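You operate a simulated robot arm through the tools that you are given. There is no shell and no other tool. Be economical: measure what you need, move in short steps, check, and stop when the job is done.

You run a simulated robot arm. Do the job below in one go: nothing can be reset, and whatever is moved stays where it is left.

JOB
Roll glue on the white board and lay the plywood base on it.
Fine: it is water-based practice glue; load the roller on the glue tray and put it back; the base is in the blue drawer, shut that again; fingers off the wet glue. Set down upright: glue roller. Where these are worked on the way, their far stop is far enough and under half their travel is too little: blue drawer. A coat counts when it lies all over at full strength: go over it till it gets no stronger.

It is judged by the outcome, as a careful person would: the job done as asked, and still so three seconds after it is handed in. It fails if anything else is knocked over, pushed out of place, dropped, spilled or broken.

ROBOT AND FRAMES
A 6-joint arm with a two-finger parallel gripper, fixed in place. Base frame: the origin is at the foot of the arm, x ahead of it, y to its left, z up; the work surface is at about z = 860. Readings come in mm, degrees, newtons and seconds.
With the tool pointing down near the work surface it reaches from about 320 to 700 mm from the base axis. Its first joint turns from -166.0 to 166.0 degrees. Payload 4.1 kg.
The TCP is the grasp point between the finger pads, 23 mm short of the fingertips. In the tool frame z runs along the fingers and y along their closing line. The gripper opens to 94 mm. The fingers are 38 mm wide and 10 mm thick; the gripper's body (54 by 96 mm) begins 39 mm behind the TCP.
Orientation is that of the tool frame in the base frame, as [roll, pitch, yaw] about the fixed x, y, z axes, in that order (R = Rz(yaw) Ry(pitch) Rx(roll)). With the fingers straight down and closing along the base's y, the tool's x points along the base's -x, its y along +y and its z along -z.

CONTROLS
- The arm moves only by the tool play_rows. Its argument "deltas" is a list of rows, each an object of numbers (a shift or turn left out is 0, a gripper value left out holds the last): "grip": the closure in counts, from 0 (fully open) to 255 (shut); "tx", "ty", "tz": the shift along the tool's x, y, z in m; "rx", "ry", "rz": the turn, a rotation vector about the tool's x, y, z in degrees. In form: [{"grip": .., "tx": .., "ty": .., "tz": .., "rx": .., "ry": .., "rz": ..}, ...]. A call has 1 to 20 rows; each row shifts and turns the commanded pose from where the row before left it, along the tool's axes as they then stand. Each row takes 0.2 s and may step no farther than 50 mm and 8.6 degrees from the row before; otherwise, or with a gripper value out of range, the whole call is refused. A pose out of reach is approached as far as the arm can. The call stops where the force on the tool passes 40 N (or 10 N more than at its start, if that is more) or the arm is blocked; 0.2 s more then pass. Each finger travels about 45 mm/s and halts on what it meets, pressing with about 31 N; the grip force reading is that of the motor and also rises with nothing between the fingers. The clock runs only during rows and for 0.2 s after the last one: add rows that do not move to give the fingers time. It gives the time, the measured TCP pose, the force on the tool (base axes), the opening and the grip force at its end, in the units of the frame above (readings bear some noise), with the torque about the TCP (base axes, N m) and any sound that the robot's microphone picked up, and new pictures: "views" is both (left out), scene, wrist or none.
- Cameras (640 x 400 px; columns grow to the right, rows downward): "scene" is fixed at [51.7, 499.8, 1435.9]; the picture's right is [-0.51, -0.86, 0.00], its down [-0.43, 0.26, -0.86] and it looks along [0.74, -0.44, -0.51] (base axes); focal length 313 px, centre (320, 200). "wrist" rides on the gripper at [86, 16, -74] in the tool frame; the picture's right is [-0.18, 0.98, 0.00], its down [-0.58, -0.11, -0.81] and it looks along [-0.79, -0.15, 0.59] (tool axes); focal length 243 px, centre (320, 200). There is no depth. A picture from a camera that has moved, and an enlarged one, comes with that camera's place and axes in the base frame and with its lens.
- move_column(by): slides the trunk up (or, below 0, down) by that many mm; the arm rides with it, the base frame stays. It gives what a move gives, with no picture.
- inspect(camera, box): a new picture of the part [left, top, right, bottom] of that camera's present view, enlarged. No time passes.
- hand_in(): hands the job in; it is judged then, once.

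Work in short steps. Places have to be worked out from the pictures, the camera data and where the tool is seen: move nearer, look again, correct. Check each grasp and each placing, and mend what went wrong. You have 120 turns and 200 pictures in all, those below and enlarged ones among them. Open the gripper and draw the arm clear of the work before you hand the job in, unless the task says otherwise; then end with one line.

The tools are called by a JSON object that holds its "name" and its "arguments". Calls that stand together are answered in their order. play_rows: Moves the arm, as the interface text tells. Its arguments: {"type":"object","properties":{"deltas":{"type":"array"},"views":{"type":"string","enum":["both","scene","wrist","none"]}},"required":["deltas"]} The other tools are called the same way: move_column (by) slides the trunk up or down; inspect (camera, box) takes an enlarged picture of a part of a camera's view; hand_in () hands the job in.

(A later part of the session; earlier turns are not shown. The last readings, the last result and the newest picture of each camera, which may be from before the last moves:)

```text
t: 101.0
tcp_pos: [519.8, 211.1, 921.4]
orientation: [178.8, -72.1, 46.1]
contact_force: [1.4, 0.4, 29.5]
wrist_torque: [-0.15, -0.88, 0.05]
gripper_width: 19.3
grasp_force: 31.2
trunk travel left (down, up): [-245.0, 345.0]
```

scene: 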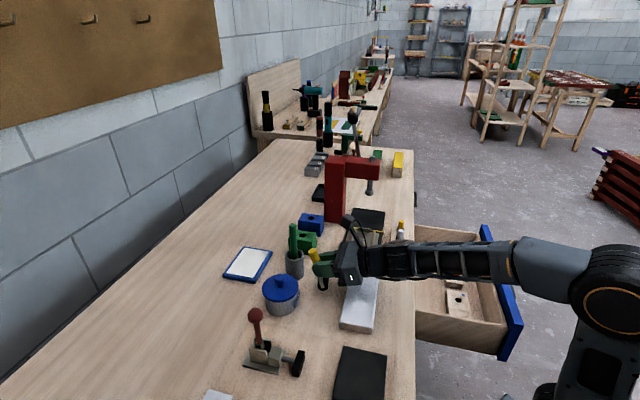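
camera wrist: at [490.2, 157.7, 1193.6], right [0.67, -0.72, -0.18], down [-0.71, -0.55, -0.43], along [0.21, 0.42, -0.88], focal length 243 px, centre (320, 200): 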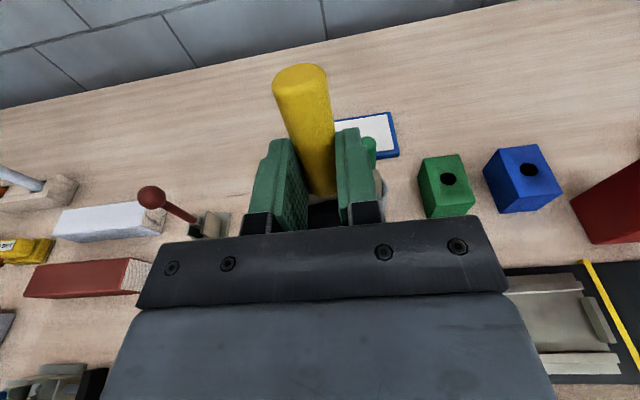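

Now it is truly the roller touching, at its far end (+25 mm in p). I raise slightly, tilt 6° more upright, correct the roll by −3°, and touch down again.

{"name": "play_rows", "arguments": {"deltas": [{"tx": 0.007, "tz": -0.0022}, {"ry": 6}, {"rz": -3}, {"tx": -0.003}, {}], "views": "none"}}

{"name": "play_rows", "arguments": {"deltas": [{"tx": -0.002}, {}], "views": "both"}}

{"name": "inspect", "arguments": {"camera": "wrist", "box": [200, 40, 480, 240]}}

```text
t: 102.2
tcp_pos: [519.2, 210.0, 921.7]
orientation: [165.9, -77.1, 59.3]
contact_force: [0.9, 0.3, 0.4]
wrist_torque: [-0.06, 0.04, 0.02]
gripper_width: 19.6
grasp_force: 30.7
trunk travel left (down, up): [-245.0, 345.0]
```

```text
t: 102.8
tcp_pos: [519.5, 209.8, 920.6]
orientation: [165.3, -77.4, 59.7]
contact_force: [3.2, 3.2, 10.7]
wrist_torque: [-0.27, 0.48, -0.02]
gripper_width: 19.5
grasp_force: 31.2
trunk travel left (down, up): [-245.0, 345.0]
camera wrist: at [489.4, 163.6, 1022.3], right [0.68, -0.72, -0.13], down [-0.7, -0.59, -0.4], along [0.22, 0.36, -0.91], focal length 243 px, centre (320, 200)
```

scene: 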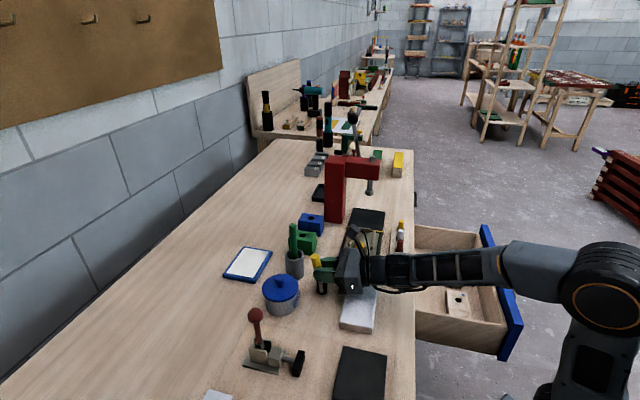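
wrist: 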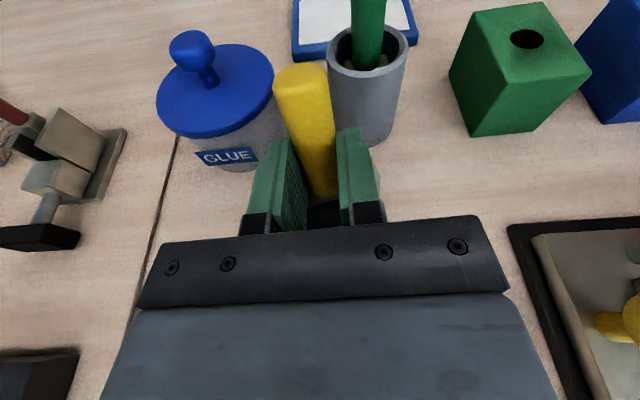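

```text
2.00 times, centred on (340, 140) of wrist
camera zoom: at [489.4, 163.6, 1022.3], right [0.68, -0.72, -0.13], down [-0.7, -0.59, -0.4], along [0.22, 0.36, -0.91], focal length 485 px, centre (280, 320)
```

zoom: 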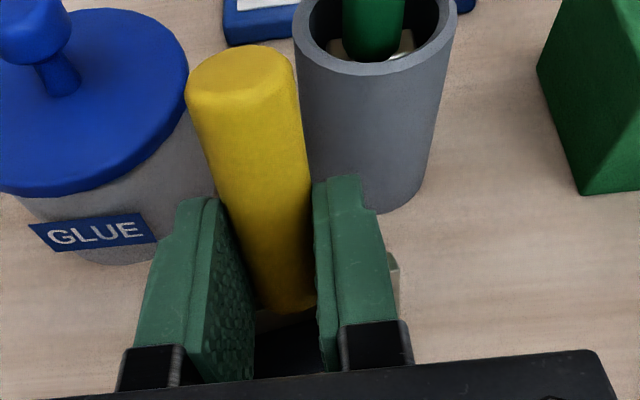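

The gripper's underside met the board edge again. I shift 22 mm farther back for clearance, then touch down with the tool about 11° below horizontal.

{"name": "play_rows", "arguments": {"deltas": [{"tx": 0.0078, "tz": -0.0018}, {"tx": 0.0048, "tz": 0.0215}, {"ry": 1.6}, {"tx": -0.005, "tz": 0.001}, {}], "views": "none"}}

{"name": "play_rows", "arguments": {"deltas": [{"tx": -0.003, "tz": 0.0006}, {}], "views": "none"}}

{"name": "play_rows", "arguments": {"deltas": [{"tx": -0.0025, "tz": 0.0005}, {}], "views": "scene"}}

{"name": "inspect", "arguments": {"camera": "scene", "box": [290, 235, 380, 305]}}

```text
t: 104.0
tcp_pos: [535.2, 226.6, 922.7]
orientation: [163.9, -78.9, 61.3]
contact_force: [0.1, 0.0, -1.5]
wrist_torque: [-0.01, 0.01, 0.04]
gripper_width: 19.6
grasp_force: 30.5
trunk travel left (down, up): [-245.0, 345.0]
```

```text
t: 104.6
tcp_pos: [535.6, 225.0, 919.9]
orientation: [164.1, -78.9, 61.2]
contact_force: [0.8, -0.4, 0.9]
wrist_torque: [0.03, 0.01, 0.0]
gripper_width: 19.4
grasp_force: 30.7
trunk travel left (down, up): [-245.0, 345.0]
```

```text
t: 105.2
tcp_pos: [535.1, 225.0, 919.5]
orientation: [163.4, -79.0, 62.0]
contact_force: [2.0, 0.8, 11.7]
wrist_torque: [0.37, 0.0, -0.05]
gripper_width: 19.7
grasp_force: 30.9
trunk travel left (down, up): [-245.0, 345.0]
```

scene: 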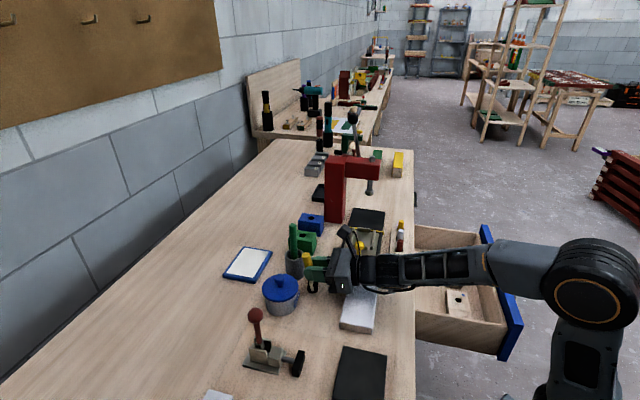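

```text
5.71 times, centred on (335, 270) of scene
camera zoom: at [51.7, 499.8, 1435.9], right [-0.51, -0.86, 0.0], down [-0.43, 0.26, -0.86], along [0.74, -0.44, -0.51], focal length 1787 px, centre (234, -200)
```

zoom: 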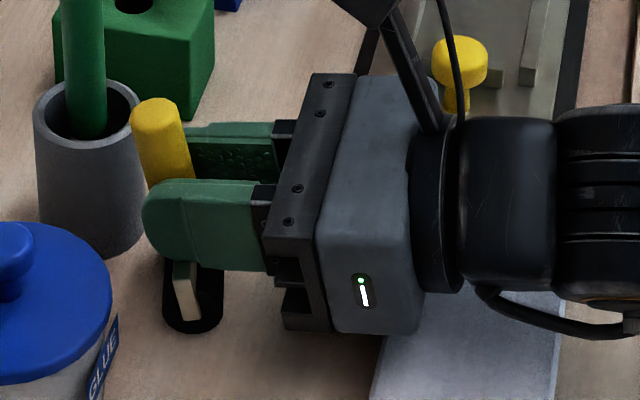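

The near end now touches (−22 mm), so the roll was over-corrected by half. I turn back 1.5°, touch down, then loosen the fingers by only a few mm so the roller can settle upright while guided.

{"name": "play_rows", "arguments": {"deltas": [{"tx": 0.003, "tz": -0.0006}, {"rz": 1.5}, {"tx": -0.003, "tz": 0.0006}, {"tx": -0.001, "tz": 0.0002}, {}], "views": "none"}}

{"name": "play_rows", "arguments": {"deltas": [{"grip": 196}, {}, {}, {}]}}

{"name": "inspect", "arguments": {"camera": "scene", "box": [290, 235, 380, 305]}}

```text
t: 106.4
tcp_pos: [533.2, 224.9, 920.3]
orientation: [170.4, -79.4, 54.7]
contact_force: [3.6, -2.0, 22.2]
wrist_torque: [-0.19, -0.73, 0.01]
gripper_width: 19.3
grasp_force: 30.8
trunk travel left (down, up): [-245.0, 345.0]
```

```text
t: 107.4
tcp_pos: [533.2, 226.1, 918.3]
orientation: [170.6, -79.3, 54.6]
contact_force: [-2.5, 1.5, 25.8]
wrist_torque: [0.03, -0.12, -0.01]
gripper_width: 21.8
grasp_force: 0.6
trunk travel left (down, up): [-245.0, 345.0]
camera wrist: at [503.0, 175.6, 1017.9], right [0.68, -0.72, -0.15], down [-0.7, -0.57, -0.43], along [0.22, 0.4, -0.89], focal length 243 px, centre (320, 200)
```

scene: 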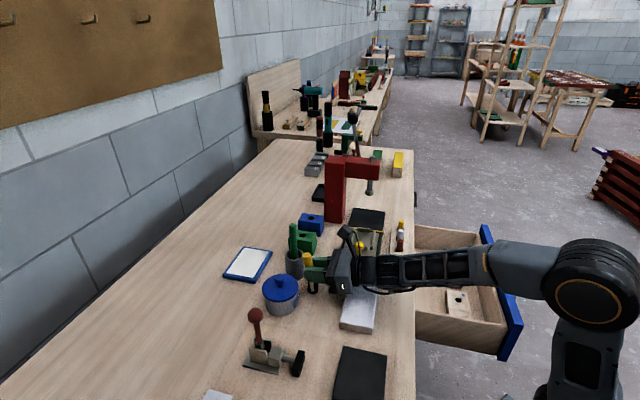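
wrist: 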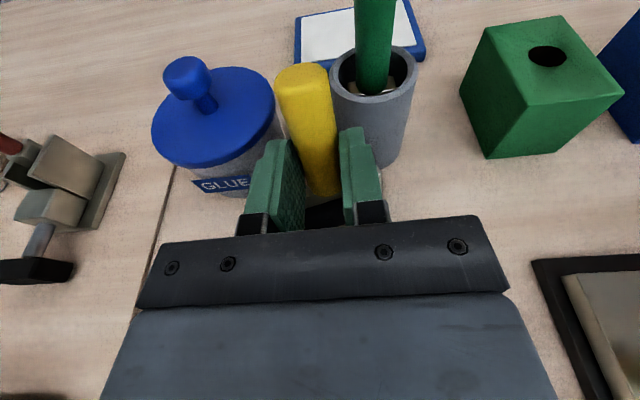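

```text
5.71 times, centred on (335, 270) of scene
camera zoom: at [51.7, 499.8, 1435.9], right [-0.51, -0.86, 0.0], down [-0.43, 0.26, -0.86], along [0.74, -0.44, -0.51], focal length 1787 px, centre (234, -200)
```

zoom: 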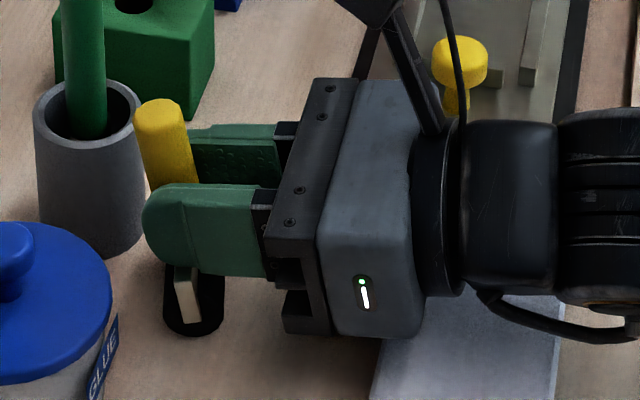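

The fingers' lower edges rest on the roller head. I raise 3 mm and open further step by step, watching the handle.

{"name": "play_rows", "arguments": {"deltas": [{"tx": 0.004, "tz": -0.0007}, {}, {"grip": 180}, {}, {}, {}]}}

{"name": "inspect", "arguments": {"camera": "scene", "box": [290, 235, 380, 305]}}

```text
t: 108.8
tcp_pos: [534.7, 225.0, 918.9]
orientation: [171.7, -79.1, 53.5]
contact_force: [-0.9, 0.4, -0.8]
wrist_torque: [0.0, 0.0, -0.02]
gripper_width: 27.5
grasp_force: 0.1
trunk travel left (down, up): [-245.0, 345.0]
camera wrist: at [505.0, 175.7, 1019.0], right [0.68, -0.72, -0.15], down [-0.7, -0.57, -0.42], along [0.22, 0.39, -0.89], focal length 243 px, centre (320, 200)
```

scene: 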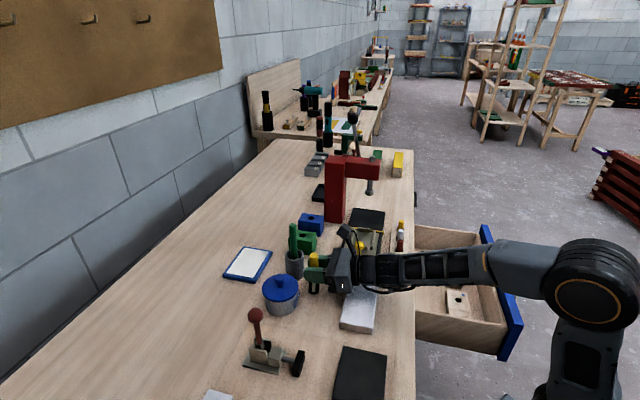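
wrist: 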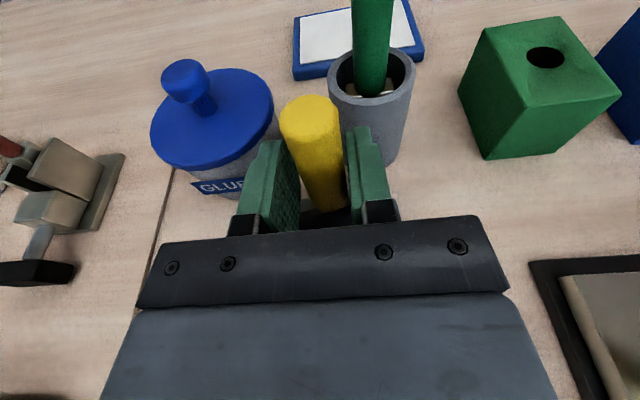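

```text
5.71 times, centred on (335, 270) of scene
camera zoom: at [51.7, 499.8, 1435.9], right [-0.51, -0.86, 0.0], down [-0.43, 0.26, -0.86], along [0.74, -0.44, -0.51], focal length 1787 px, centre (234, -200)
```

zoom: 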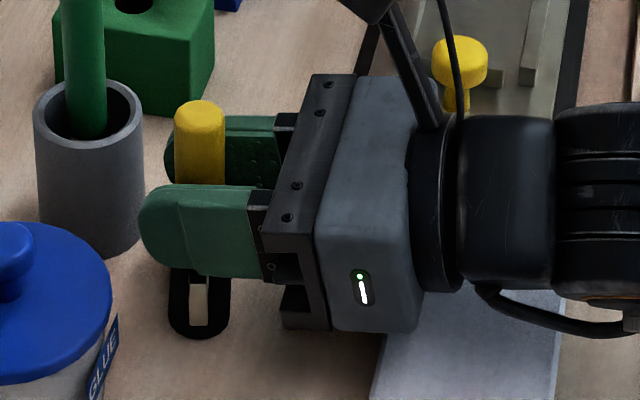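

The roller now stands upright. I open wider and rise straight up with the handle between the fingers.

{"name": "play_rows", "arguments": {"deltas": [{"grip": 100}, {}, {}, {"tx": 0.0295, "tz": -0.0057}, {"tx": 0.0295, "tz": -0.0057}, {"tx": 0.0295, "tz": -0.0057}, {"tx": 0.0295, "tz": -0.0057}, {}]}}

{"name": "inspect", "arguments": {"camera": "scene", "box": [260, 200, 400, 330]}}

```text
t: 110.6
tcp_pos: [533.1, 228.3, 1041.0]
orientation: [171.4, -79.0, 53.8]
contact_force: [0.6, 0.1, -0.1]
wrist_torque: [-0.01, 0.01, -0.01]
gripper_width: 57.5
grasp_force: 0.0
trunk travel left (down, up): [-245.0, 345.0]
camera wrist: at [501.6, 178.2, 1140.0], right [0.68, -0.72, -0.15], down [-0.7, -0.57, -0.42], along [0.22, 0.39, -0.89], focal length 243 px, centre (320, 200)
```

scene: 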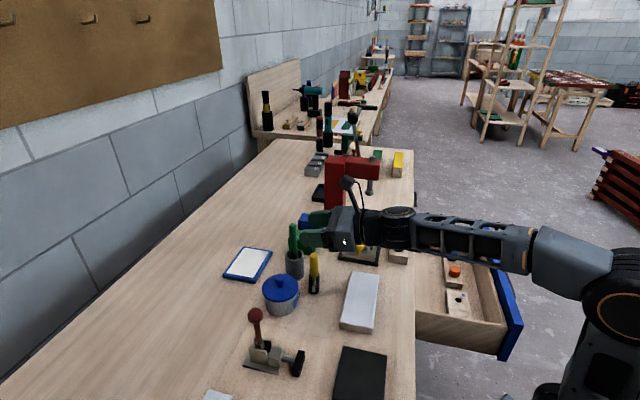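
wrist: 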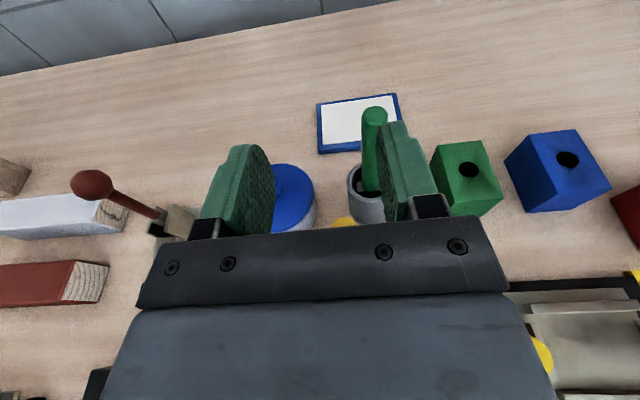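

```text
3.08 times, centred on (330, 265) of scene
camera zoom: at [51.7, 499.8, 1435.9], right [-0.51, -0.86, 0.0], down [-0.43, 0.26, -0.86], along [0.74, -0.44, -0.51], focal length 962 px, centre (289, 0)
```

zoom: 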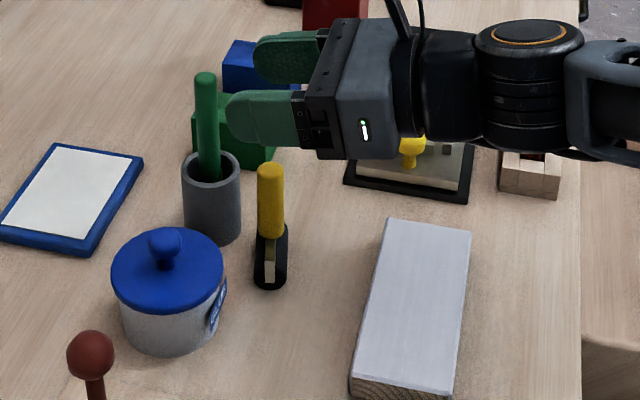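

The roller stands upright at p≈218, q≈541. For the far tray I re-tilt the tool to about 30° outward with a 5° yaw offset for joint room, raise the trunk for reach, then check the pose.

{"name": "play_rows", "arguments": {"deltas": [{"rz": 1.5}, {"ry": -8}, {"ry": -8}, {"ry": -8}, {"ry": -8}, {"ry": -8}, {"ry": -8}, {"ry": -1}, {"rx": 2.5, "rz": -4.3}, {}], "views": "none"}}

{"name": "move_column", "arguments": {"by": 330}}

```text
t: 112.8
tcp_pos: [533.6, 227.9, 1038.3]
orientation: [179.7, -30.2, 50.0]
contact_force: [-0.4, -0.3, 0.0]
wrist_torque: [-0.01, 0.01, -0.03]
gripper_width: 57.1
grasp_force: 0.0
trunk travel left (down, up): [-245.0, 345.0]
```

```text
t: 116.1
tcp_pos: [533.0, 227.0, 1370.2]
orientation: [179.7, -30.1, 50.1]
contact_force: [-0.5, -0.3, -1.0]
wrist_torque: [0.0, 0.05, -0.04]
gripper_width: 57.3
grasp_force: 0.1
trunk travel left (down, up): [-575.0, 15.0]
```

{"name": "play_rows", "arguments": {"deltas": [{"tx": -0.0228, "tz": 0.0396}, {"tx": -0.0228, "tz": 0.0396}, {"tx": -0.0228, "tz": 0.0396}, {"tx": -0.0228, "tz": 0.0396}, {"tx": -0.0228, "tz": 0.0396}, {"tx": -0.0228, "tz": 0.0396}, {"tx": -0.0228, "tz": 0.0396}, {"tx": -0.0228, "tz": 0.0396}, {}]}}

```text
t: 118.1
tcp_pos: [532.6, 228.3, 1003.3]
orientation: [179.8, -30.2, 50.0]
contact_force: [0.3, 0.2, -0.5]
wrist_torque: [0.0, -0.02, -0.01]
gripper_width: 57.0
grasp_force: 0.1
trunk travel left (down, up): [-575.0, 15.0]
camera wrist: at [570.3, 247.2, 1111.6], right [0.65, -0.75, -0.09], down [-0.67, -0.62, 0.4], along [-0.36, -0.2, -0.91], focal length 243 px, centre (320, 200)
```

scene: 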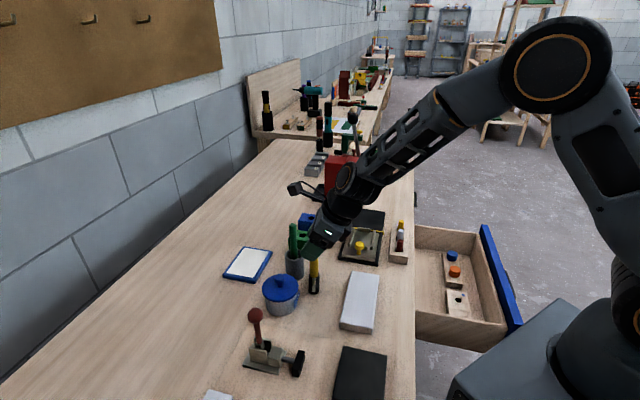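
wrist: 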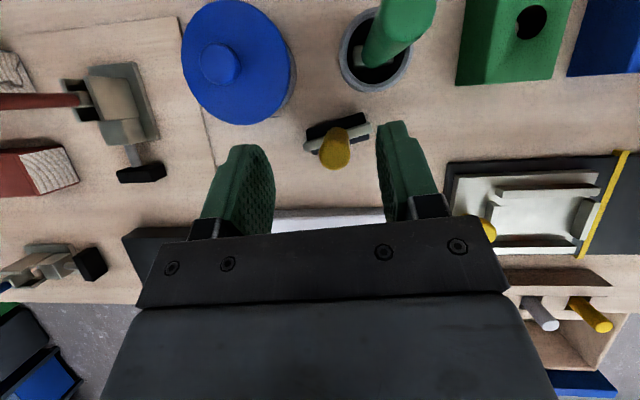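

The roller stands rotated about 13° from the bench line. I add 10° yaw so it will line up later, then descend around the handle and grip.

{"name": "play_rows", "arguments": {"deltas": [{"rx": 2.5, "rz": -4.3}, {"rx": 2.5, "rz": -4.3}, {"ty": 0.0064, "tx": -0.0025, "tz": 0.0232}, {"tx": -0.015, "tz": 0.02}, {"tx": -0.015, "tz": 0.02}, {}]}}

```text
t: 119.5
tcp_pos: [541.9, 228.5, 937.7]
orientation: [179.3, -30.6, 60.3]
contact_force: [-0.6, 1.4, 32.0]
wrist_torque: [0.07, -1.35, 0.08]
gripper_width: 56.9
grasp_force: 0.1
trunk travel left (down, up): [-575.0, 15.0]
camera wrist: at [573.9, 253.5, 1046.9], right [0.77, -0.63, -0.08], down [-0.55, -0.73, 0.4], along [-0.31, -0.26, -0.91], focal length 243 px, centre (320, 200)
```

scene: 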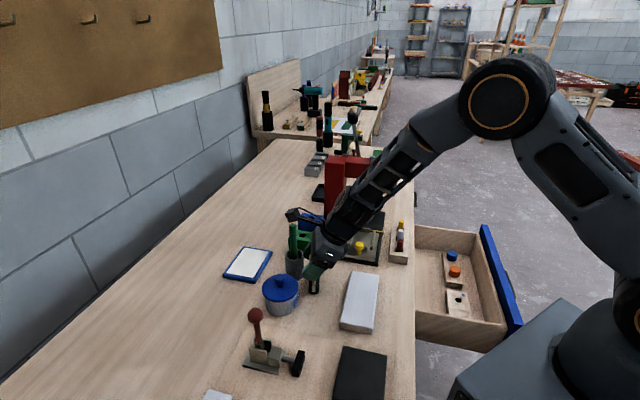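
wrist: 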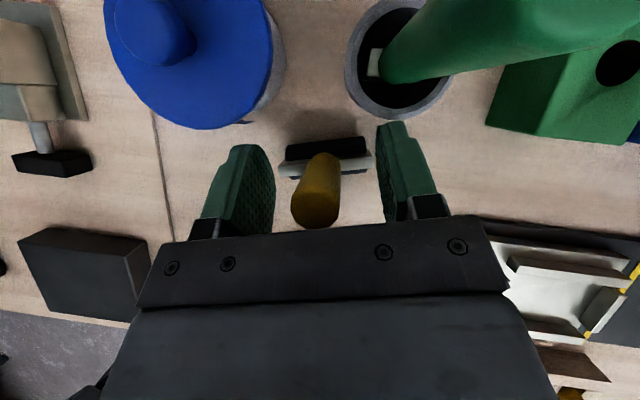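

Contact at z≈938, located under the camera: it is meeting the pen behind the roller. I back up straight away and check the pen and cup.

{"name": "play_rows", "arguments": {"deltas": [{"tx": 0.01, "tz": -0.0173}, {"tx": 0.02, "tz": -0.0346}, {"tx": 0.02, "tz": -0.0346}, {}]}}

{"name": "inspect", "arguments": {"camera": "scene", "box": [250, 200, 380, 320]}}

```text
t: 120.5
tcp_pos: [542.1, 228.6, 1033.7]
orientation: [-179.9, -30.1, 59.9]
contact_force: [-0.2, 0.5, -0.8]
wrist_torque: [-0.04, 0.01, 0.02]
gripper_width: 57.1
grasp_force: 0.0
trunk travel left (down, up): [-575.0, 15.0]
camera wrist: at [575.4, 253.5, 1142.3], right [0.77, -0.63, -0.09], down [-0.55, -0.73, 0.41], along [-0.32, -0.26, -0.91], focal length 243 px, centre (320, 200)
```

scene: 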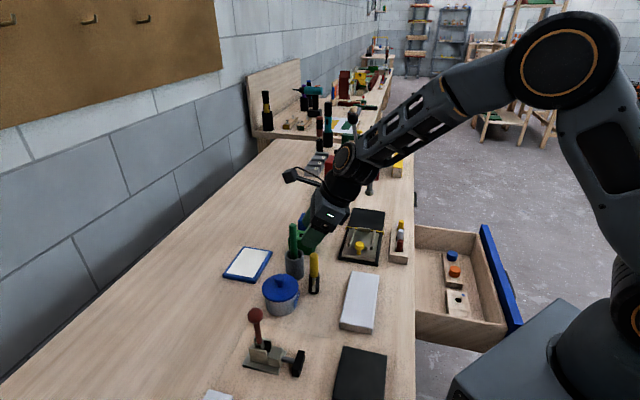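
wrist: 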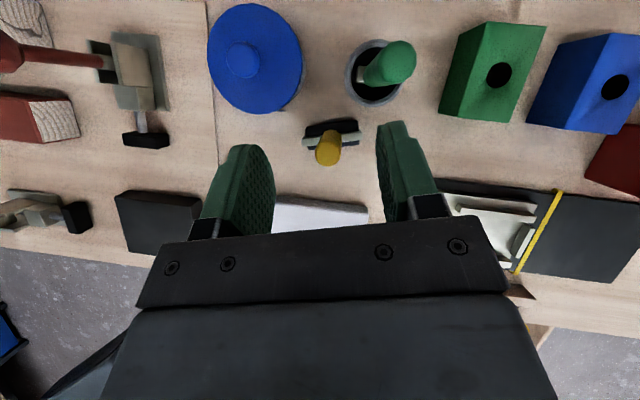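

```text
3.33 times, centred on (315, 260) of scene
camera zoom: at [51.7, 499.8, 1435.9], right [-0.51, -0.86, 0.0], down [-0.43, 0.26, -0.86], along [0.74, -0.44, -0.51], focal length 1042 px, centre (337, 0)
```

zoom: 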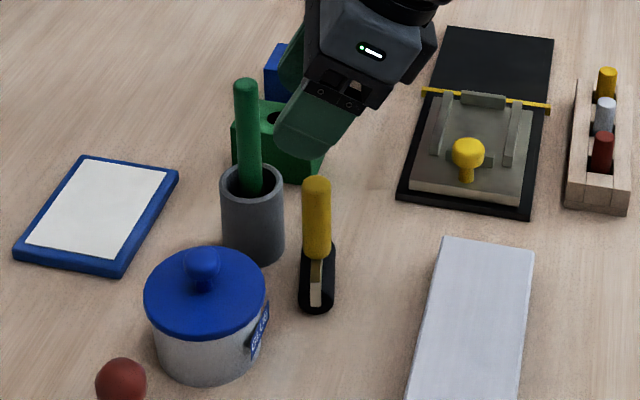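

All is in place. I use a 45° tilt here, which keeps the camera and body well back from the pen, and descend again.

{"name": "play_rows", "arguments": {"deltas": [{"ry": 7.5}, {"ry": 7.5}, {"tx": -0.0177, "tz": 0.0177}, {"tx": -0.0177, "tz": 0.0177}, {"tx": -0.0177, "tz": 0.0177}, {"tx": -0.0105, "tz": 0.0105}, {}], "views": "wrist"}}

```text
t: 122.1
tcp_pos: [543.3, 227.8, 942.7]
orientation: [179.8, -45.1, 59.9]
contact_force: [0.0, 0.3, -0.2]
wrist_torque: [0.0, -0.01, 0.01]
gripper_width: 56.9
grasp_force: 0.1
trunk travel left (down, up): [-575.0, 15.0]
camera wrist: at [560.0, 228.6, 1057.9], right [0.79, -0.61, -0.13], down [-0.59, -0.79, 0.16], along [-0.2, -0.05, -0.98], focal length 243 px, centre (320, 200)
```

wrist: 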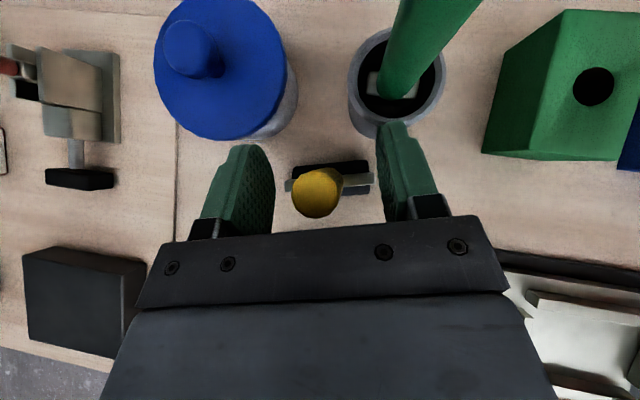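

The right finger is near the cup rim, which explains the earlier touch. The handle is already well between the pads, so I close here.

{"name": "play_rows", "arguments": {"deltas": [{"grip": 255}, {}, {}, {}, {}, {}], "views": "none"}}

{"name": "play_rows", "arguments": {"deltas": [{"tx": 0.01, "tz": -0.01}, {"tx": 0.025, "tz": -0.025}, {"tx": 0.025, "tz": -0.025}, {"tx": 0.025, "tz": -0.025}, {"tx": 0.025, "tz": -0.025}, {}]}}

{"name": "inspect", "arguments": {"camera": "scene", "box": [250, 150, 380, 270]}}

```text
t: 123.5
tcp_pos: [541.6, 229.1, 944.2]
orientation: [179.8, -45.2, 60.0]
contact_force: [-0.1, -0.3, 0.2]
wrist_torque: [-0.01, -0.01, 0.03]
gripper_width: 19.9
grasp_force: 30.8
trunk travel left (down, up): [-575.0, 15.0]
```

```text
t: 124.9
tcp_pos: [541.1, 229.2, 1098.4]
orientation: [179.9, -45.2, 60.0]
contact_force: [-0.7, -0.4, -0.7]
wrist_torque: [0.01, -0.01, 0.0]
gripper_width: 19.8
grasp_force: 31.1
trunk travel left (down, up): [-575.0, 15.0]
camera wrist: at [559.9, 227.9, 1213.2], right [0.79, -0.61, -0.13], down [-0.59, -0.79, 0.16], along [-0.2, -0.05, -0.98], focal length 243 px, centre (320, 200)
```

scene: 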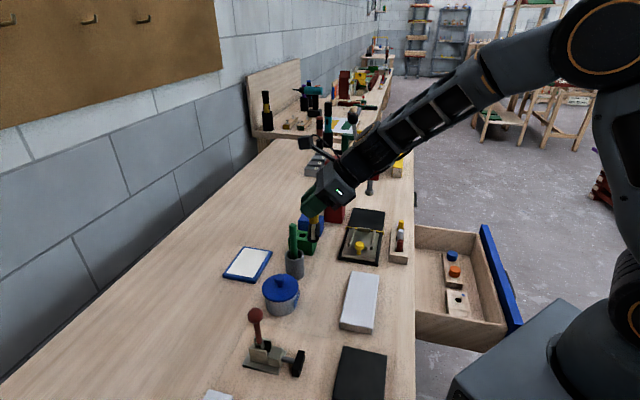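
wrist: 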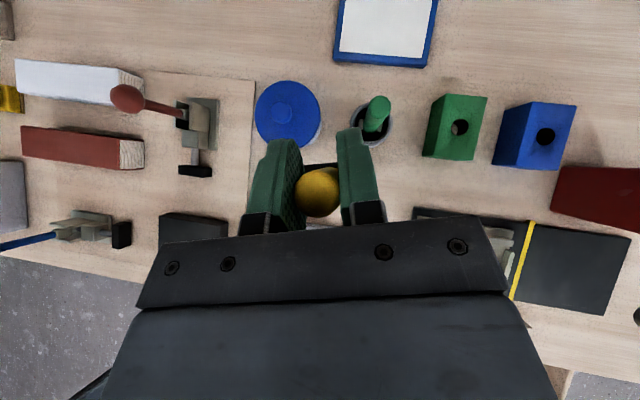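

```text
3.33 times, centred on (315, 210) of scene
camera zoom: at [51.7, 499.8, 1435.9], right [-0.51, -0.86, 0.0], down [-0.43, 0.26, -0.86], along [0.74, -0.44, -0.51], focal length 1042 px, centre (337, 167)
```

zoom: 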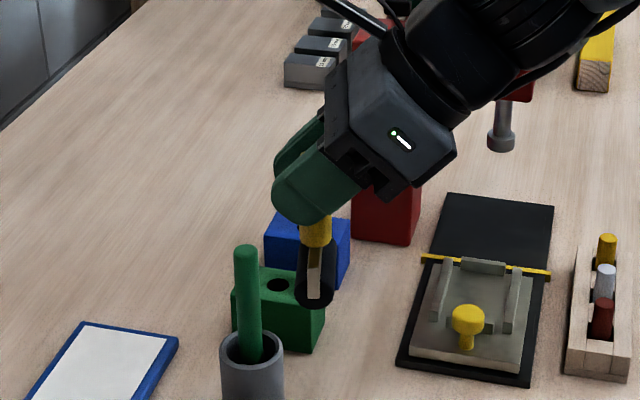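

The roller is held upright (bottom 83.5 mm below the TCP). I raise it above the pen, square the yaw to 42°, and carry it over the glue tray.

{"name": "play_rows", "arguments": {"deltas": [{"tx": 0.025, "tz": -0.025}, {"rx": -4.24, "rz": 4.24}, {"rx": -4.24, "rz": 4.24}, {"rx": -4.24, "rz": 4.24}, {"tx": 0.0224, "tz": 0.0224}, {"tx": 0.0224, "tz": 0.0224}, {"tx": 0.0224, "tz": 0.0224}, {"tx": 0.0224, "tz": 0.0224}, {"tx": 0.0224, "tz": 0.0224}, {"tx": 0.0224, "tz": 0.0224}, {}]}}

```text
t: 127.3
tcp_pos: [684.4, 356.0, 1135.4]
orientation: [179.9, -45.2, 42.0]
contact_force: [0.4, -0.1, -0.9]
wrist_torque: [0.02, -0.01, 0.03]
gripper_width: 19.7
grasp_force: 31.3
trunk travel left (down, up): [-575.0, 15.0]
camera wrist: at [700.8, 349.2, 1250.7], right [0.56, -0.82, -0.13], down [-0.8, -0.57, 0.16], along [-0.2, 0.02, -0.98], focal length 243 px, centre (320, 200)
```

scene: 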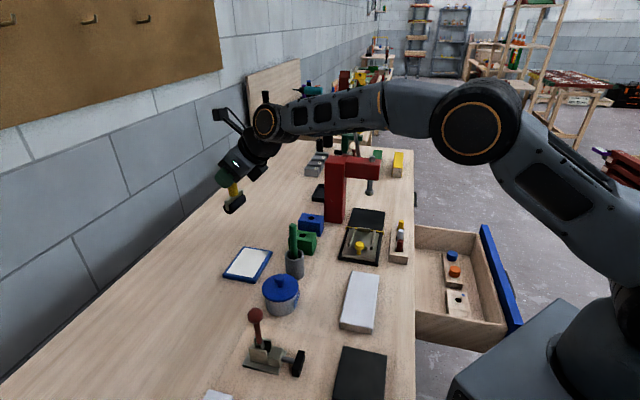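
wrist: 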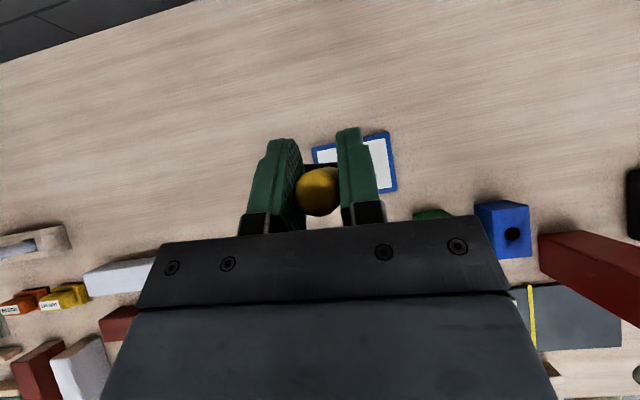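

Over the tray at p=232, q=736. The tray spans p 192–308, q 688–776. I lower toward the glue.

{"name": "play_rows", "arguments": {"deltas": [{"tx": -0.025, "tz": 0.025}, {"tx": -0.025, "tz": 0.025}, {"tx": -0.025, "tz": 0.025}, {"tx": -0.025, "tz": 0.025}, {"tx": -0.022, "tz": 0.022}, {}]}}

{"name": "inspect", "arguments": {"camera": "scene", "box": [200, 200, 330, 310]}}

```text
t: 128.7
tcp_pos: [685.1, 355.1, 962.5]
orientation: [180.0, -45.4, 42.0]
contact_force: [0.1, 0.1, 0.0]
wrist_torque: [-0.02, 0.01, -0.03]
gripper_width: 19.7
grasp_force: 31.1
trunk travel left (down, up): [-575.0, 15.0]
camera wrist: at [701.1, 349.7, 1077.3], right [0.56, -0.82, -0.13], down [-0.8, -0.57, 0.15], along [-0.2, 0.02, -0.98], focal length 243 px, centre (320, 200)
```

scene: 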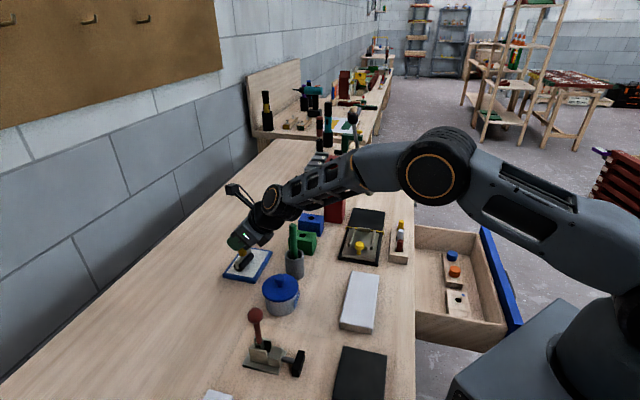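
wrist: 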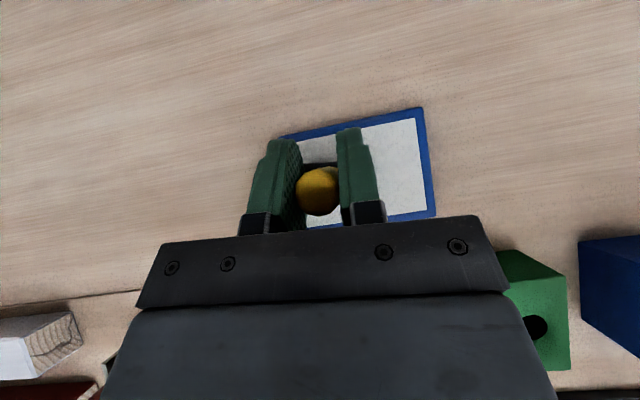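

```text
3.64 times, centred on (265, 255) of scene
camera zoom: at [51.7, 499.8, 1435.9], right [-0.51, -0.86, 0.0], down [-0.43, 0.26, -0.86], along [0.74, -0.44, -0.51], focal length 1137 px, centre (520, 0)
```

zoom: 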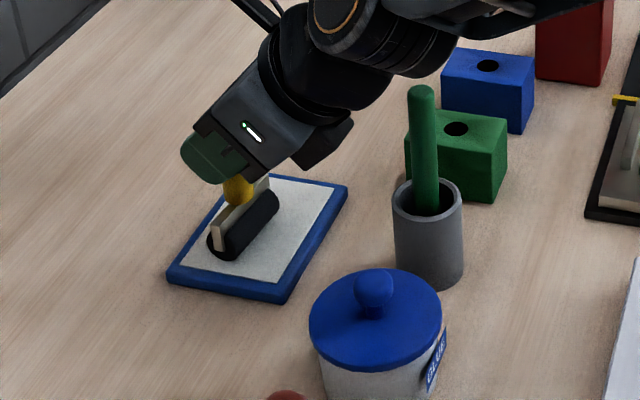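

The roller is well inside the tray and clear of the pen. I lower to touch the glue.

{"name": "play_rows", "arguments": {"deltas": [{"tx": -0.0035, "tz": 0.0035}, {"tx": -0.0035, "tz": 0.0035}, {"tx": -0.0014, "tz": 0.0014}, {}], "views": "none"}}

{"name": "play_rows", "arguments": {"deltas": [{"tx": -0.0014, "tz": 0.0014}, {}], "views": "none"}}

```text
t: 129.7
tcp_pos: [684.2, 355.0, 955.4]
orientation: [179.7, -45.8, 42.1]
contact_force: [3.1, 2.6, 25.3]
wrist_torque: [0.33, 0.26, 0.0]
gripper_width: 20.1
grasp_force: 30.9
trunk travel left (down, up): [-575.0, 15.0]
```

```text
t: 130.3
tcp_pos: [683.4, 356.0, 953.1]
orientation: [179.6, -45.6, 42.0]
contact_force: [1.9, 1.3, 24.8]
wrist_torque: [0.23, 0.3, 0.07]
gripper_width: 20.2
grasp_force: 30.7
trunk travel left (down, up): [-575.0, 15.0]
```

In contact with the glue at about 25 N. I ease off 1 mm and roll back and forth.

{"name": "play_rows", "arguments": {"deltas": [{"tx": 0.0007, "tz": -0.0007}, {"tx": 0.0085, "tz": 0.0085}, {"tx": 0.0085, "tz": 0.0085}, {"tx": -0.0085, "tz": -0.0085}, {"tx": -0.0085, "tz": -0.0085}, {"tx": -0.0085, "tz": -0.0085}, {"tx": 0.0085, "tz": 0.0085}, {"tx": 0.0085, "tz": 0.0085}, {"tx": 0.0085, "tz": 0.0085}, {"tx": -0.0085, "tz": -0.0085}, {"tx": -0.0085, "tz": -0.0085}, {"tx": -0.0085, "tz": -0.0085}, {"tx": 0.0085, "tz": 0.0085}, {"tx": 0.0085, "tz": 0.0085}, {"tx": 0.0085, "tz": 0.0085}, {"tx": -0.0085, "tz": -0.0085}, {"tx": -0.0085, "tz": -0.0085}, {}]}}

{"name": "inspect", "arguments": {"camera": "scene", "box": [210, 225, 290, 295]}}

```text
t: 134.1
tcp_pos: [681.6, 354.3, 951.1]
orientation: [179.9, -45.3, 41.9]
contact_force: [1.1, 1.6, 11.9]
wrist_torque: [0.17, -0.01, 0.0]
gripper_width: 19.5
grasp_force: 31.6
trunk travel left (down, up): [-575.0, 15.0]
camera wrist: at [699.4, 349.1, 1065.1], right [0.56, -0.82, -0.13], down [-0.8, -0.57, 0.15], along [-0.2, 0.02, -0.98], focal length 243 px, centre (320, 200)
```

scene: 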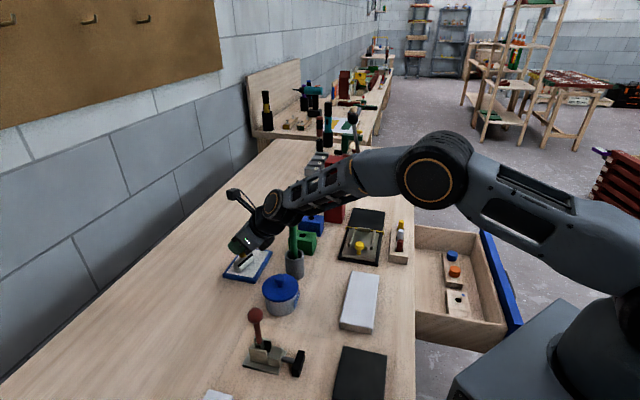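
wrist: 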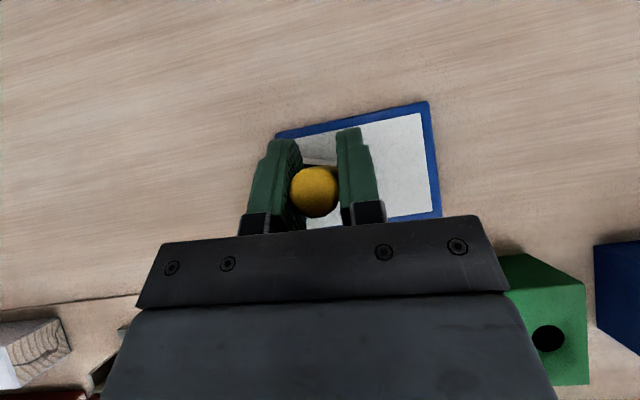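

```text
5.71 times, centred on (250, 260) of scene
camera zoom: at [51.7, 499.8, 1435.9], right [-0.51, -0.86, 0.0], down [-0.43, 0.26, -0.86], along [0.74, -0.44, -0.51], focal length 1787 px, centre (720, -143)
```

zoom: 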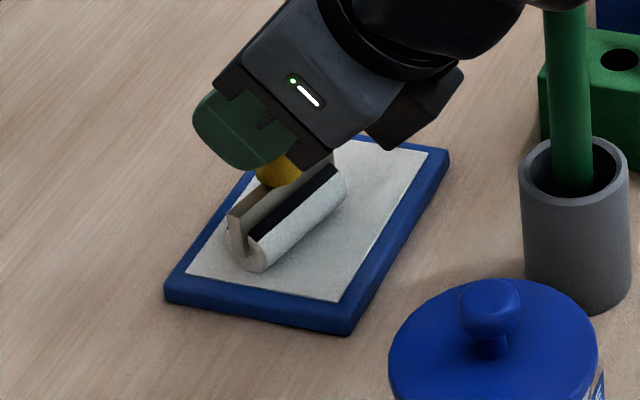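

The roller is coated white except for a strip not yet rolled. I lift, return and roll in the same direction twice to turn the remaining part onto the glue.

{"name": "play_rows", "arguments": {"deltas": [{"tx": 0.0085, "tz": 0.0085}, {"tx": 0.0085, "tz": 0.0085}, {"tx": 0.006, "tz": -0.006}, {"tx": -0.01, "tz": -0.01}, {"tx": -0.01, "tz": -0.01}, {"tx": -0.0055, "tz": 0.0055}, {"tx": -0.0004, "tz": 0.0004}, {"tx": 0.0085, "tz": 0.0085}, {"tx": 0.0085, "tz": 0.0085}, {"tx": 0.0045, "tz": 0.0045}, {"tx": 0.006, "tz": -0.006}, {"tx": -0.01, "tz": -0.01}, {"tx": -0.01, "tz": -0.01}, {"tx": -0.0058, "tz": 0.0058}, {"tx": 0.0085, "tz": 0.0085}, {"tx": 0.0085, "tz": 0.0085}, {}], "views": "scene"}}

{"name": "inspect", "arguments": {"camera": "scene", "box": [210, 225, 290, 295]}}

```text
t: 137.7
tcp_pos: [699.9, 370.5, 949.1]
orientation: [179.8, -45.4, 42.0]
contact_force: [0.2, 0.7, 1.2]
wrist_torque: [0.01, 0.06, -0.01]
gripper_width: 19.9
grasp_force: 31.2
trunk travel left (down, up): [-575.0, 15.0]
```

scene: 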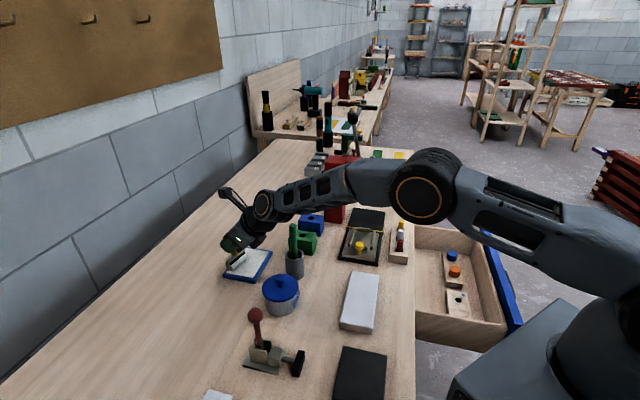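

```text
5.71 times, centred on (250, 260) of scene
camera zoom: at [51.7, 499.8, 1435.9], right [-0.51, -0.86, 0.0], down [-0.43, 0.26, -0.86], along [0.74, -0.44, -0.51], focal length 1787 px, centre (720, -143)
```

zoom: 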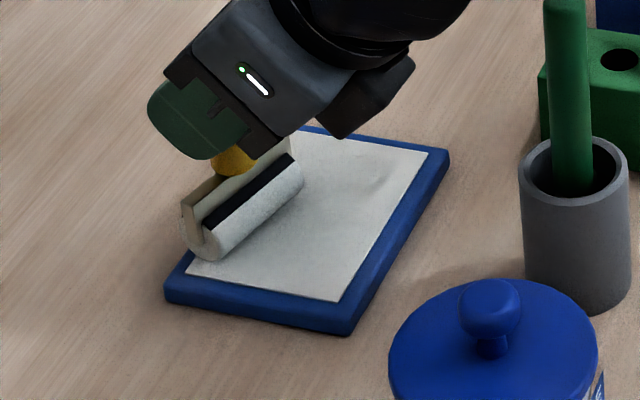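

The roller is well loaded. I lift it and carry it back above the pen to the board.

{"name": "play_rows", "arguments": {"deltas": [{"tx": 0.026, "tz": -0.026}, {"tx": 0.026, "tz": -0.026}, {"tx": 0.026, "tz": -0.026}, {"tx": 0.026, "tz": -0.026}, {"tx": 0.026, "tz": -0.026}, {"tx": -0.0271, "tz": -0.0271, "ty": -0.003}, {"tx": -0.0271, "tz": -0.0271, "ty": -0.003}, {"tx": -0.0271, "tz": -0.0271, "ty": -0.003}, {"tx": -0.0271, "tz": -0.0271, "ty": -0.003}, {"tx": -0.0271, "tz": -0.0271, "ty": -0.003}, {"tx": -0.0271, "tz": -0.0271, "ty": -0.003}, {"tx": -0.0271, "tz": -0.0271, "ty": -0.003}, {"tx": -0.0271, "tz": -0.0271, "ty": -0.003}, {"rx": 3.5, "rz": -3.5}, {}]}}

```text
t: 140.9
tcp_pos: [454.7, 182.8, 1132.2]
orientation: [179.9, -45.2, 47.0]
contact_force: [0.0, -0.4, -1.2]
wrist_torque: [0.0, 0.01, 0.02]
gripper_width: 19.9
grasp_force: 30.8
trunk travel left (down, up): [-575.0, 15.0]
camera wrist: at [472.2, 178.9, 1247.2], right [0.63, -0.77, -0.13], down [-0.75, -0.64, 0.15], along [-0.2, 0.0, -0.98], focal length 243 px, centre (320, 200)
```

scene: 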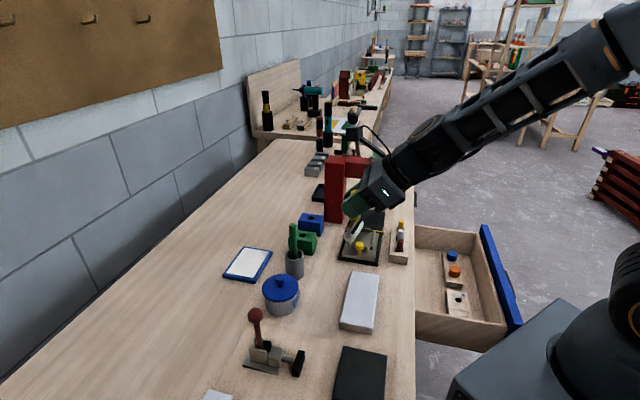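
wrist: 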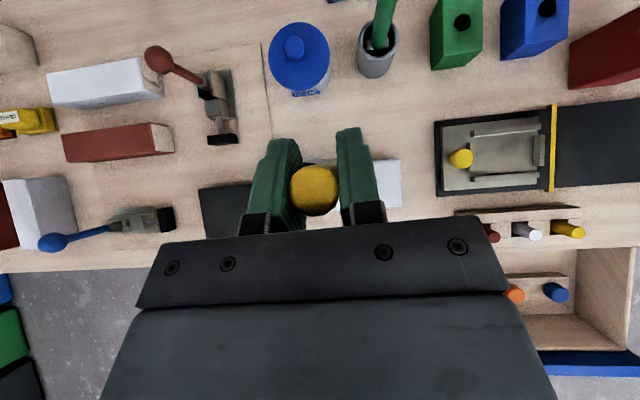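

Over the board (p≈116–276, q≈387–455). I lower at p≈177 near the back edge and look for contact at z≈965.

{"name": "play_rows", "arguments": {"deltas": [{"ty": -0.015, "tx": -0.02, "tz": 0.02}, {"tx": -0.025, "tz": 0.025}, {"tx": -0.025, "tz": 0.025}, {"tx": -0.025, "tz": 0.025}, {"tx": -0.0155, "tz": 0.0155}, {}]}}

{"name": "inspect", "arguments": {"camera": "scene", "box": [290, 230, 410, 340]}}

```text
t: 142.3
tcp_pos: [444.3, 194.2, 977.5]
orientation: [179.8, -45.2, 46.9]
contact_force: [-0.2, -0.6, -0.5]
wrist_torque: [0.02, -0.01, -0.01]
gripper_width: 19.6
grasp_force: 31.1
trunk travel left (down, up): [-575.0, 15.0]
camera wrist: at [461.7, 190.0, 1090.9], right [0.63, -0.77, -0.13], down [-0.75, -0.64, 0.15], along [-0.2, 0.0, -0.98], focal length 243 px, centre (320, 200)
```

scene: 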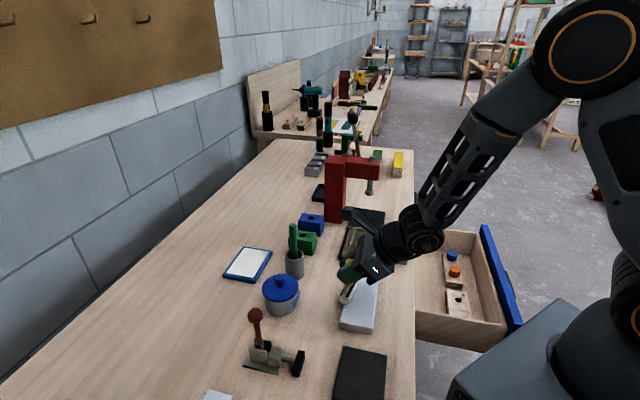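
wrist: 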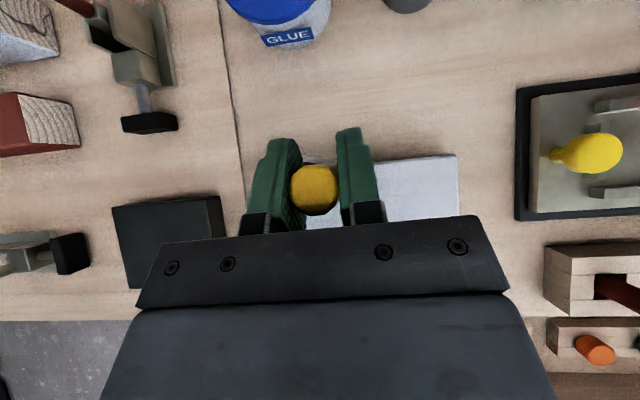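

```text
3.64 times, centred on (350, 285) of scene
camera zoom: at [51.7, 499.8, 1435.9], right [-0.51, -0.86, 0.0], down [-0.43, 0.26, -0.86], along [0.74, -0.44, -0.51], focal length 1137 px, centre (211, -109)
```

zoom: 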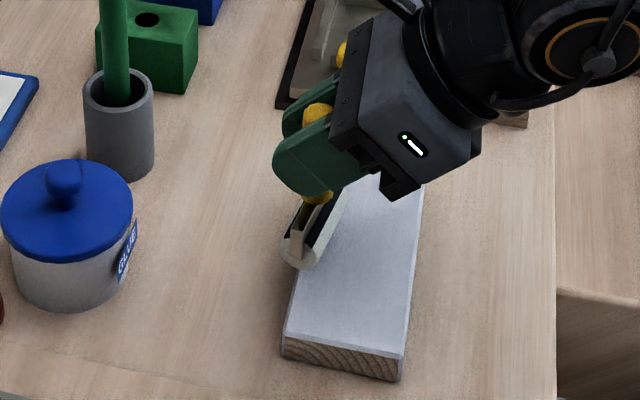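

{"name": "play_rows", "arguments": {"deltas": [{"tx": -0.0046, "tz": -0.0046}, {"tx": -0.0045, "tz": 0.0045}, {"tx": -0.002, "tz": 0.002}, {}], "views": "none"}}

{"name": "play_rows", "arguments": {"deltas": [{"tx": -0.0014, "tz": 0.0014}, {}], "views": "none"}}

```text
t: 143.3
tcp_pos: [440.3, 189.5, 967.7]
orientation: [179.9, -45.3, 46.9]
contact_force: [0.2, -0.9, 0.6]
wrist_torque: [0.01, 0.02, -0.02]
gripper_width: 19.9
grasp_force: 30.7
trunk travel left (down, up): [-575.0, 15.0]
```

```text
t: 143.9
tcp_pos: [439.1, 190.1, 965.9]
orientation: [179.9, -45.2, 47.0]
contact_force: [-0.4, 0.3, -0.5]
wrist_torque: [-0.02, 0.0, -0.03]
gripper_width: 19.7
grasp_force: 31.0
trunk travel left (down, up): [-575.0, 15.0]
```

{"name": "play_rows", "arguments": {"deltas": [{"tx": -0.0014, "tz": 0.0014}, {}], "views": "none"}}

{"name": "play_rows", "arguments": {"deltas": [{"tx": -0.0014, "tz": 0.0014}, {}], "views": "none"}}

```text
t: 144.5
tcp_pos: [440.3, 189.8, 963.7]
orientation: [179.8, -45.3, 46.9]
contact_force: [0.3, 0.3, -0.5]
wrist_torque: [0.01, 0.04, -0.04]
gripper_width: 20.0
grasp_force: 30.9
trunk travel left (down, up): [-575.0, 15.0]
```

```text
t: 145.1
tcp_pos: [439.8, 189.1, 960.9]
orientation: [179.9, -45.2, 47.0]
contact_force: [0.1, 0.5, -1.0]
wrist_torque: [0.05, 0.01, 0.02]
gripper_width: 19.6
grasp_force: 30.6
trunk travel left (down, up): [-575.0, 15.0]
```

{"name": "play_rows", "arguments": {"deltas": [{"tx": -0.0014, "tz": 0.0014}, {}], "views": "none"}}

{"name": "play_rows", "arguments": {"deltas": [{"tx": -0.0012, "tz": 0.0012}, {}], "views": "none"}}

```text
t: 145.7
tcp_pos: [442.3, 188.0, 960.1]
orientation: [179.8, -45.5, 47.1]
contact_force: [-1.8, -0.1, 11.4]
wrist_torque: [-0.06, 0.13, 0.01]
gripper_width: 19.6
grasp_force: 30.9
trunk travel left (down, up): [-575.0, 15.0]
```

```text
t: 146.3
tcp_pos: [441.1, 188.9, 958.4]
orientation: [179.8, -45.7, 47.0]
contact_force: [0.4, 0.5, 26.2]
wrist_torque: [0.01, -0.08, 0.06]
gripper_width: 20.2
grasp_force: 31.5
trunk travel left (down, up): [-575.0, 15.0]
```

Contact at z≈960. I ease off 1 mm and roll the first strip, from the back edge to the front edge and back.

{"name": "play_rows", "arguments": {"deltas": [{"tx": 0.0009, "tz": -0.0009}, {"tx": 0.0064, "tz": 0.0064}, {"tx": -0.0094, "tz": -0.0094}, {"tx": -0.0094, "tz": -0.0094}, {"tx": -0.0094, "tz": -0.0094}, {"tx": -0.0094, "tz": -0.0094}, {"tx": -0.0094, "tz": -0.0094}, {"tx": 0.0094, "tz": 0.0094}, {"tx": 0.0094, "tz": 0.0094}, {"tx": 0.0094, "tz": 0.0094}, {"tx": 0.0094, "tz": 0.0094}, {"tx": 0.0094, "tz": 0.0094}, {}]}}

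{"name": "inspect", "arguments": {"camera": "scene", "box": [310, 240, 410, 340]}}

```text
t: 149.1
tcp_pos: [445.7, 194.5, 960.1]
orientation: [179.9, -45.2, 46.8]
contact_force: [-0.2, 0.8, 0.1]
wrist_torque: [0.04, 0.04, 0.01]
gripper_width: 20.1
grasp_force: 30.1
trunk travel left (down, up): [-575.0, 15.0]
camera wrist: at [464.0, 190.4, 1073.5], right [0.63, -0.77, -0.13], down [-0.75, -0.64, 0.16], along [-0.2, 0.0, -0.98], focal length 243 px, centre (320, 200)
```

scene: 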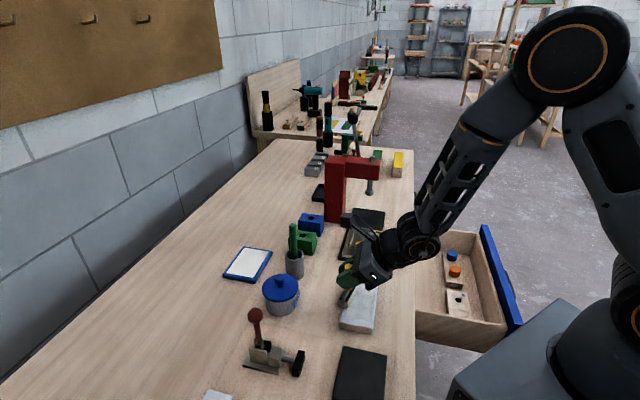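
wrist: 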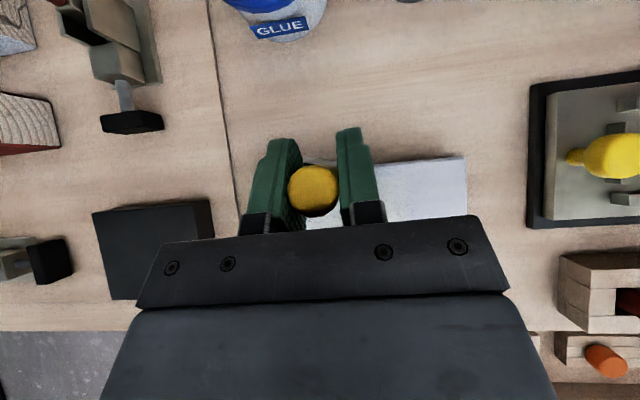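

```text
4.00 times, centred on (360, 290) of scene
camera zoom: at [51.7, 499.8, 1435.9], right [-0.51, -0.86, 0.0], down [-0.43, 0.26, -0.86], along [0.74, -0.44, -0.51], focal length 1251 px, centre (160, -160)
```

zoom: 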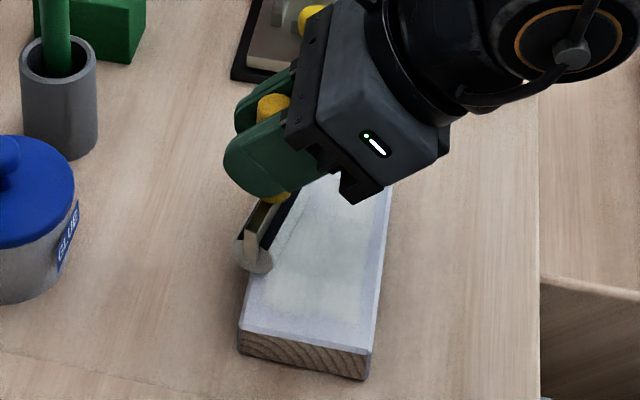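

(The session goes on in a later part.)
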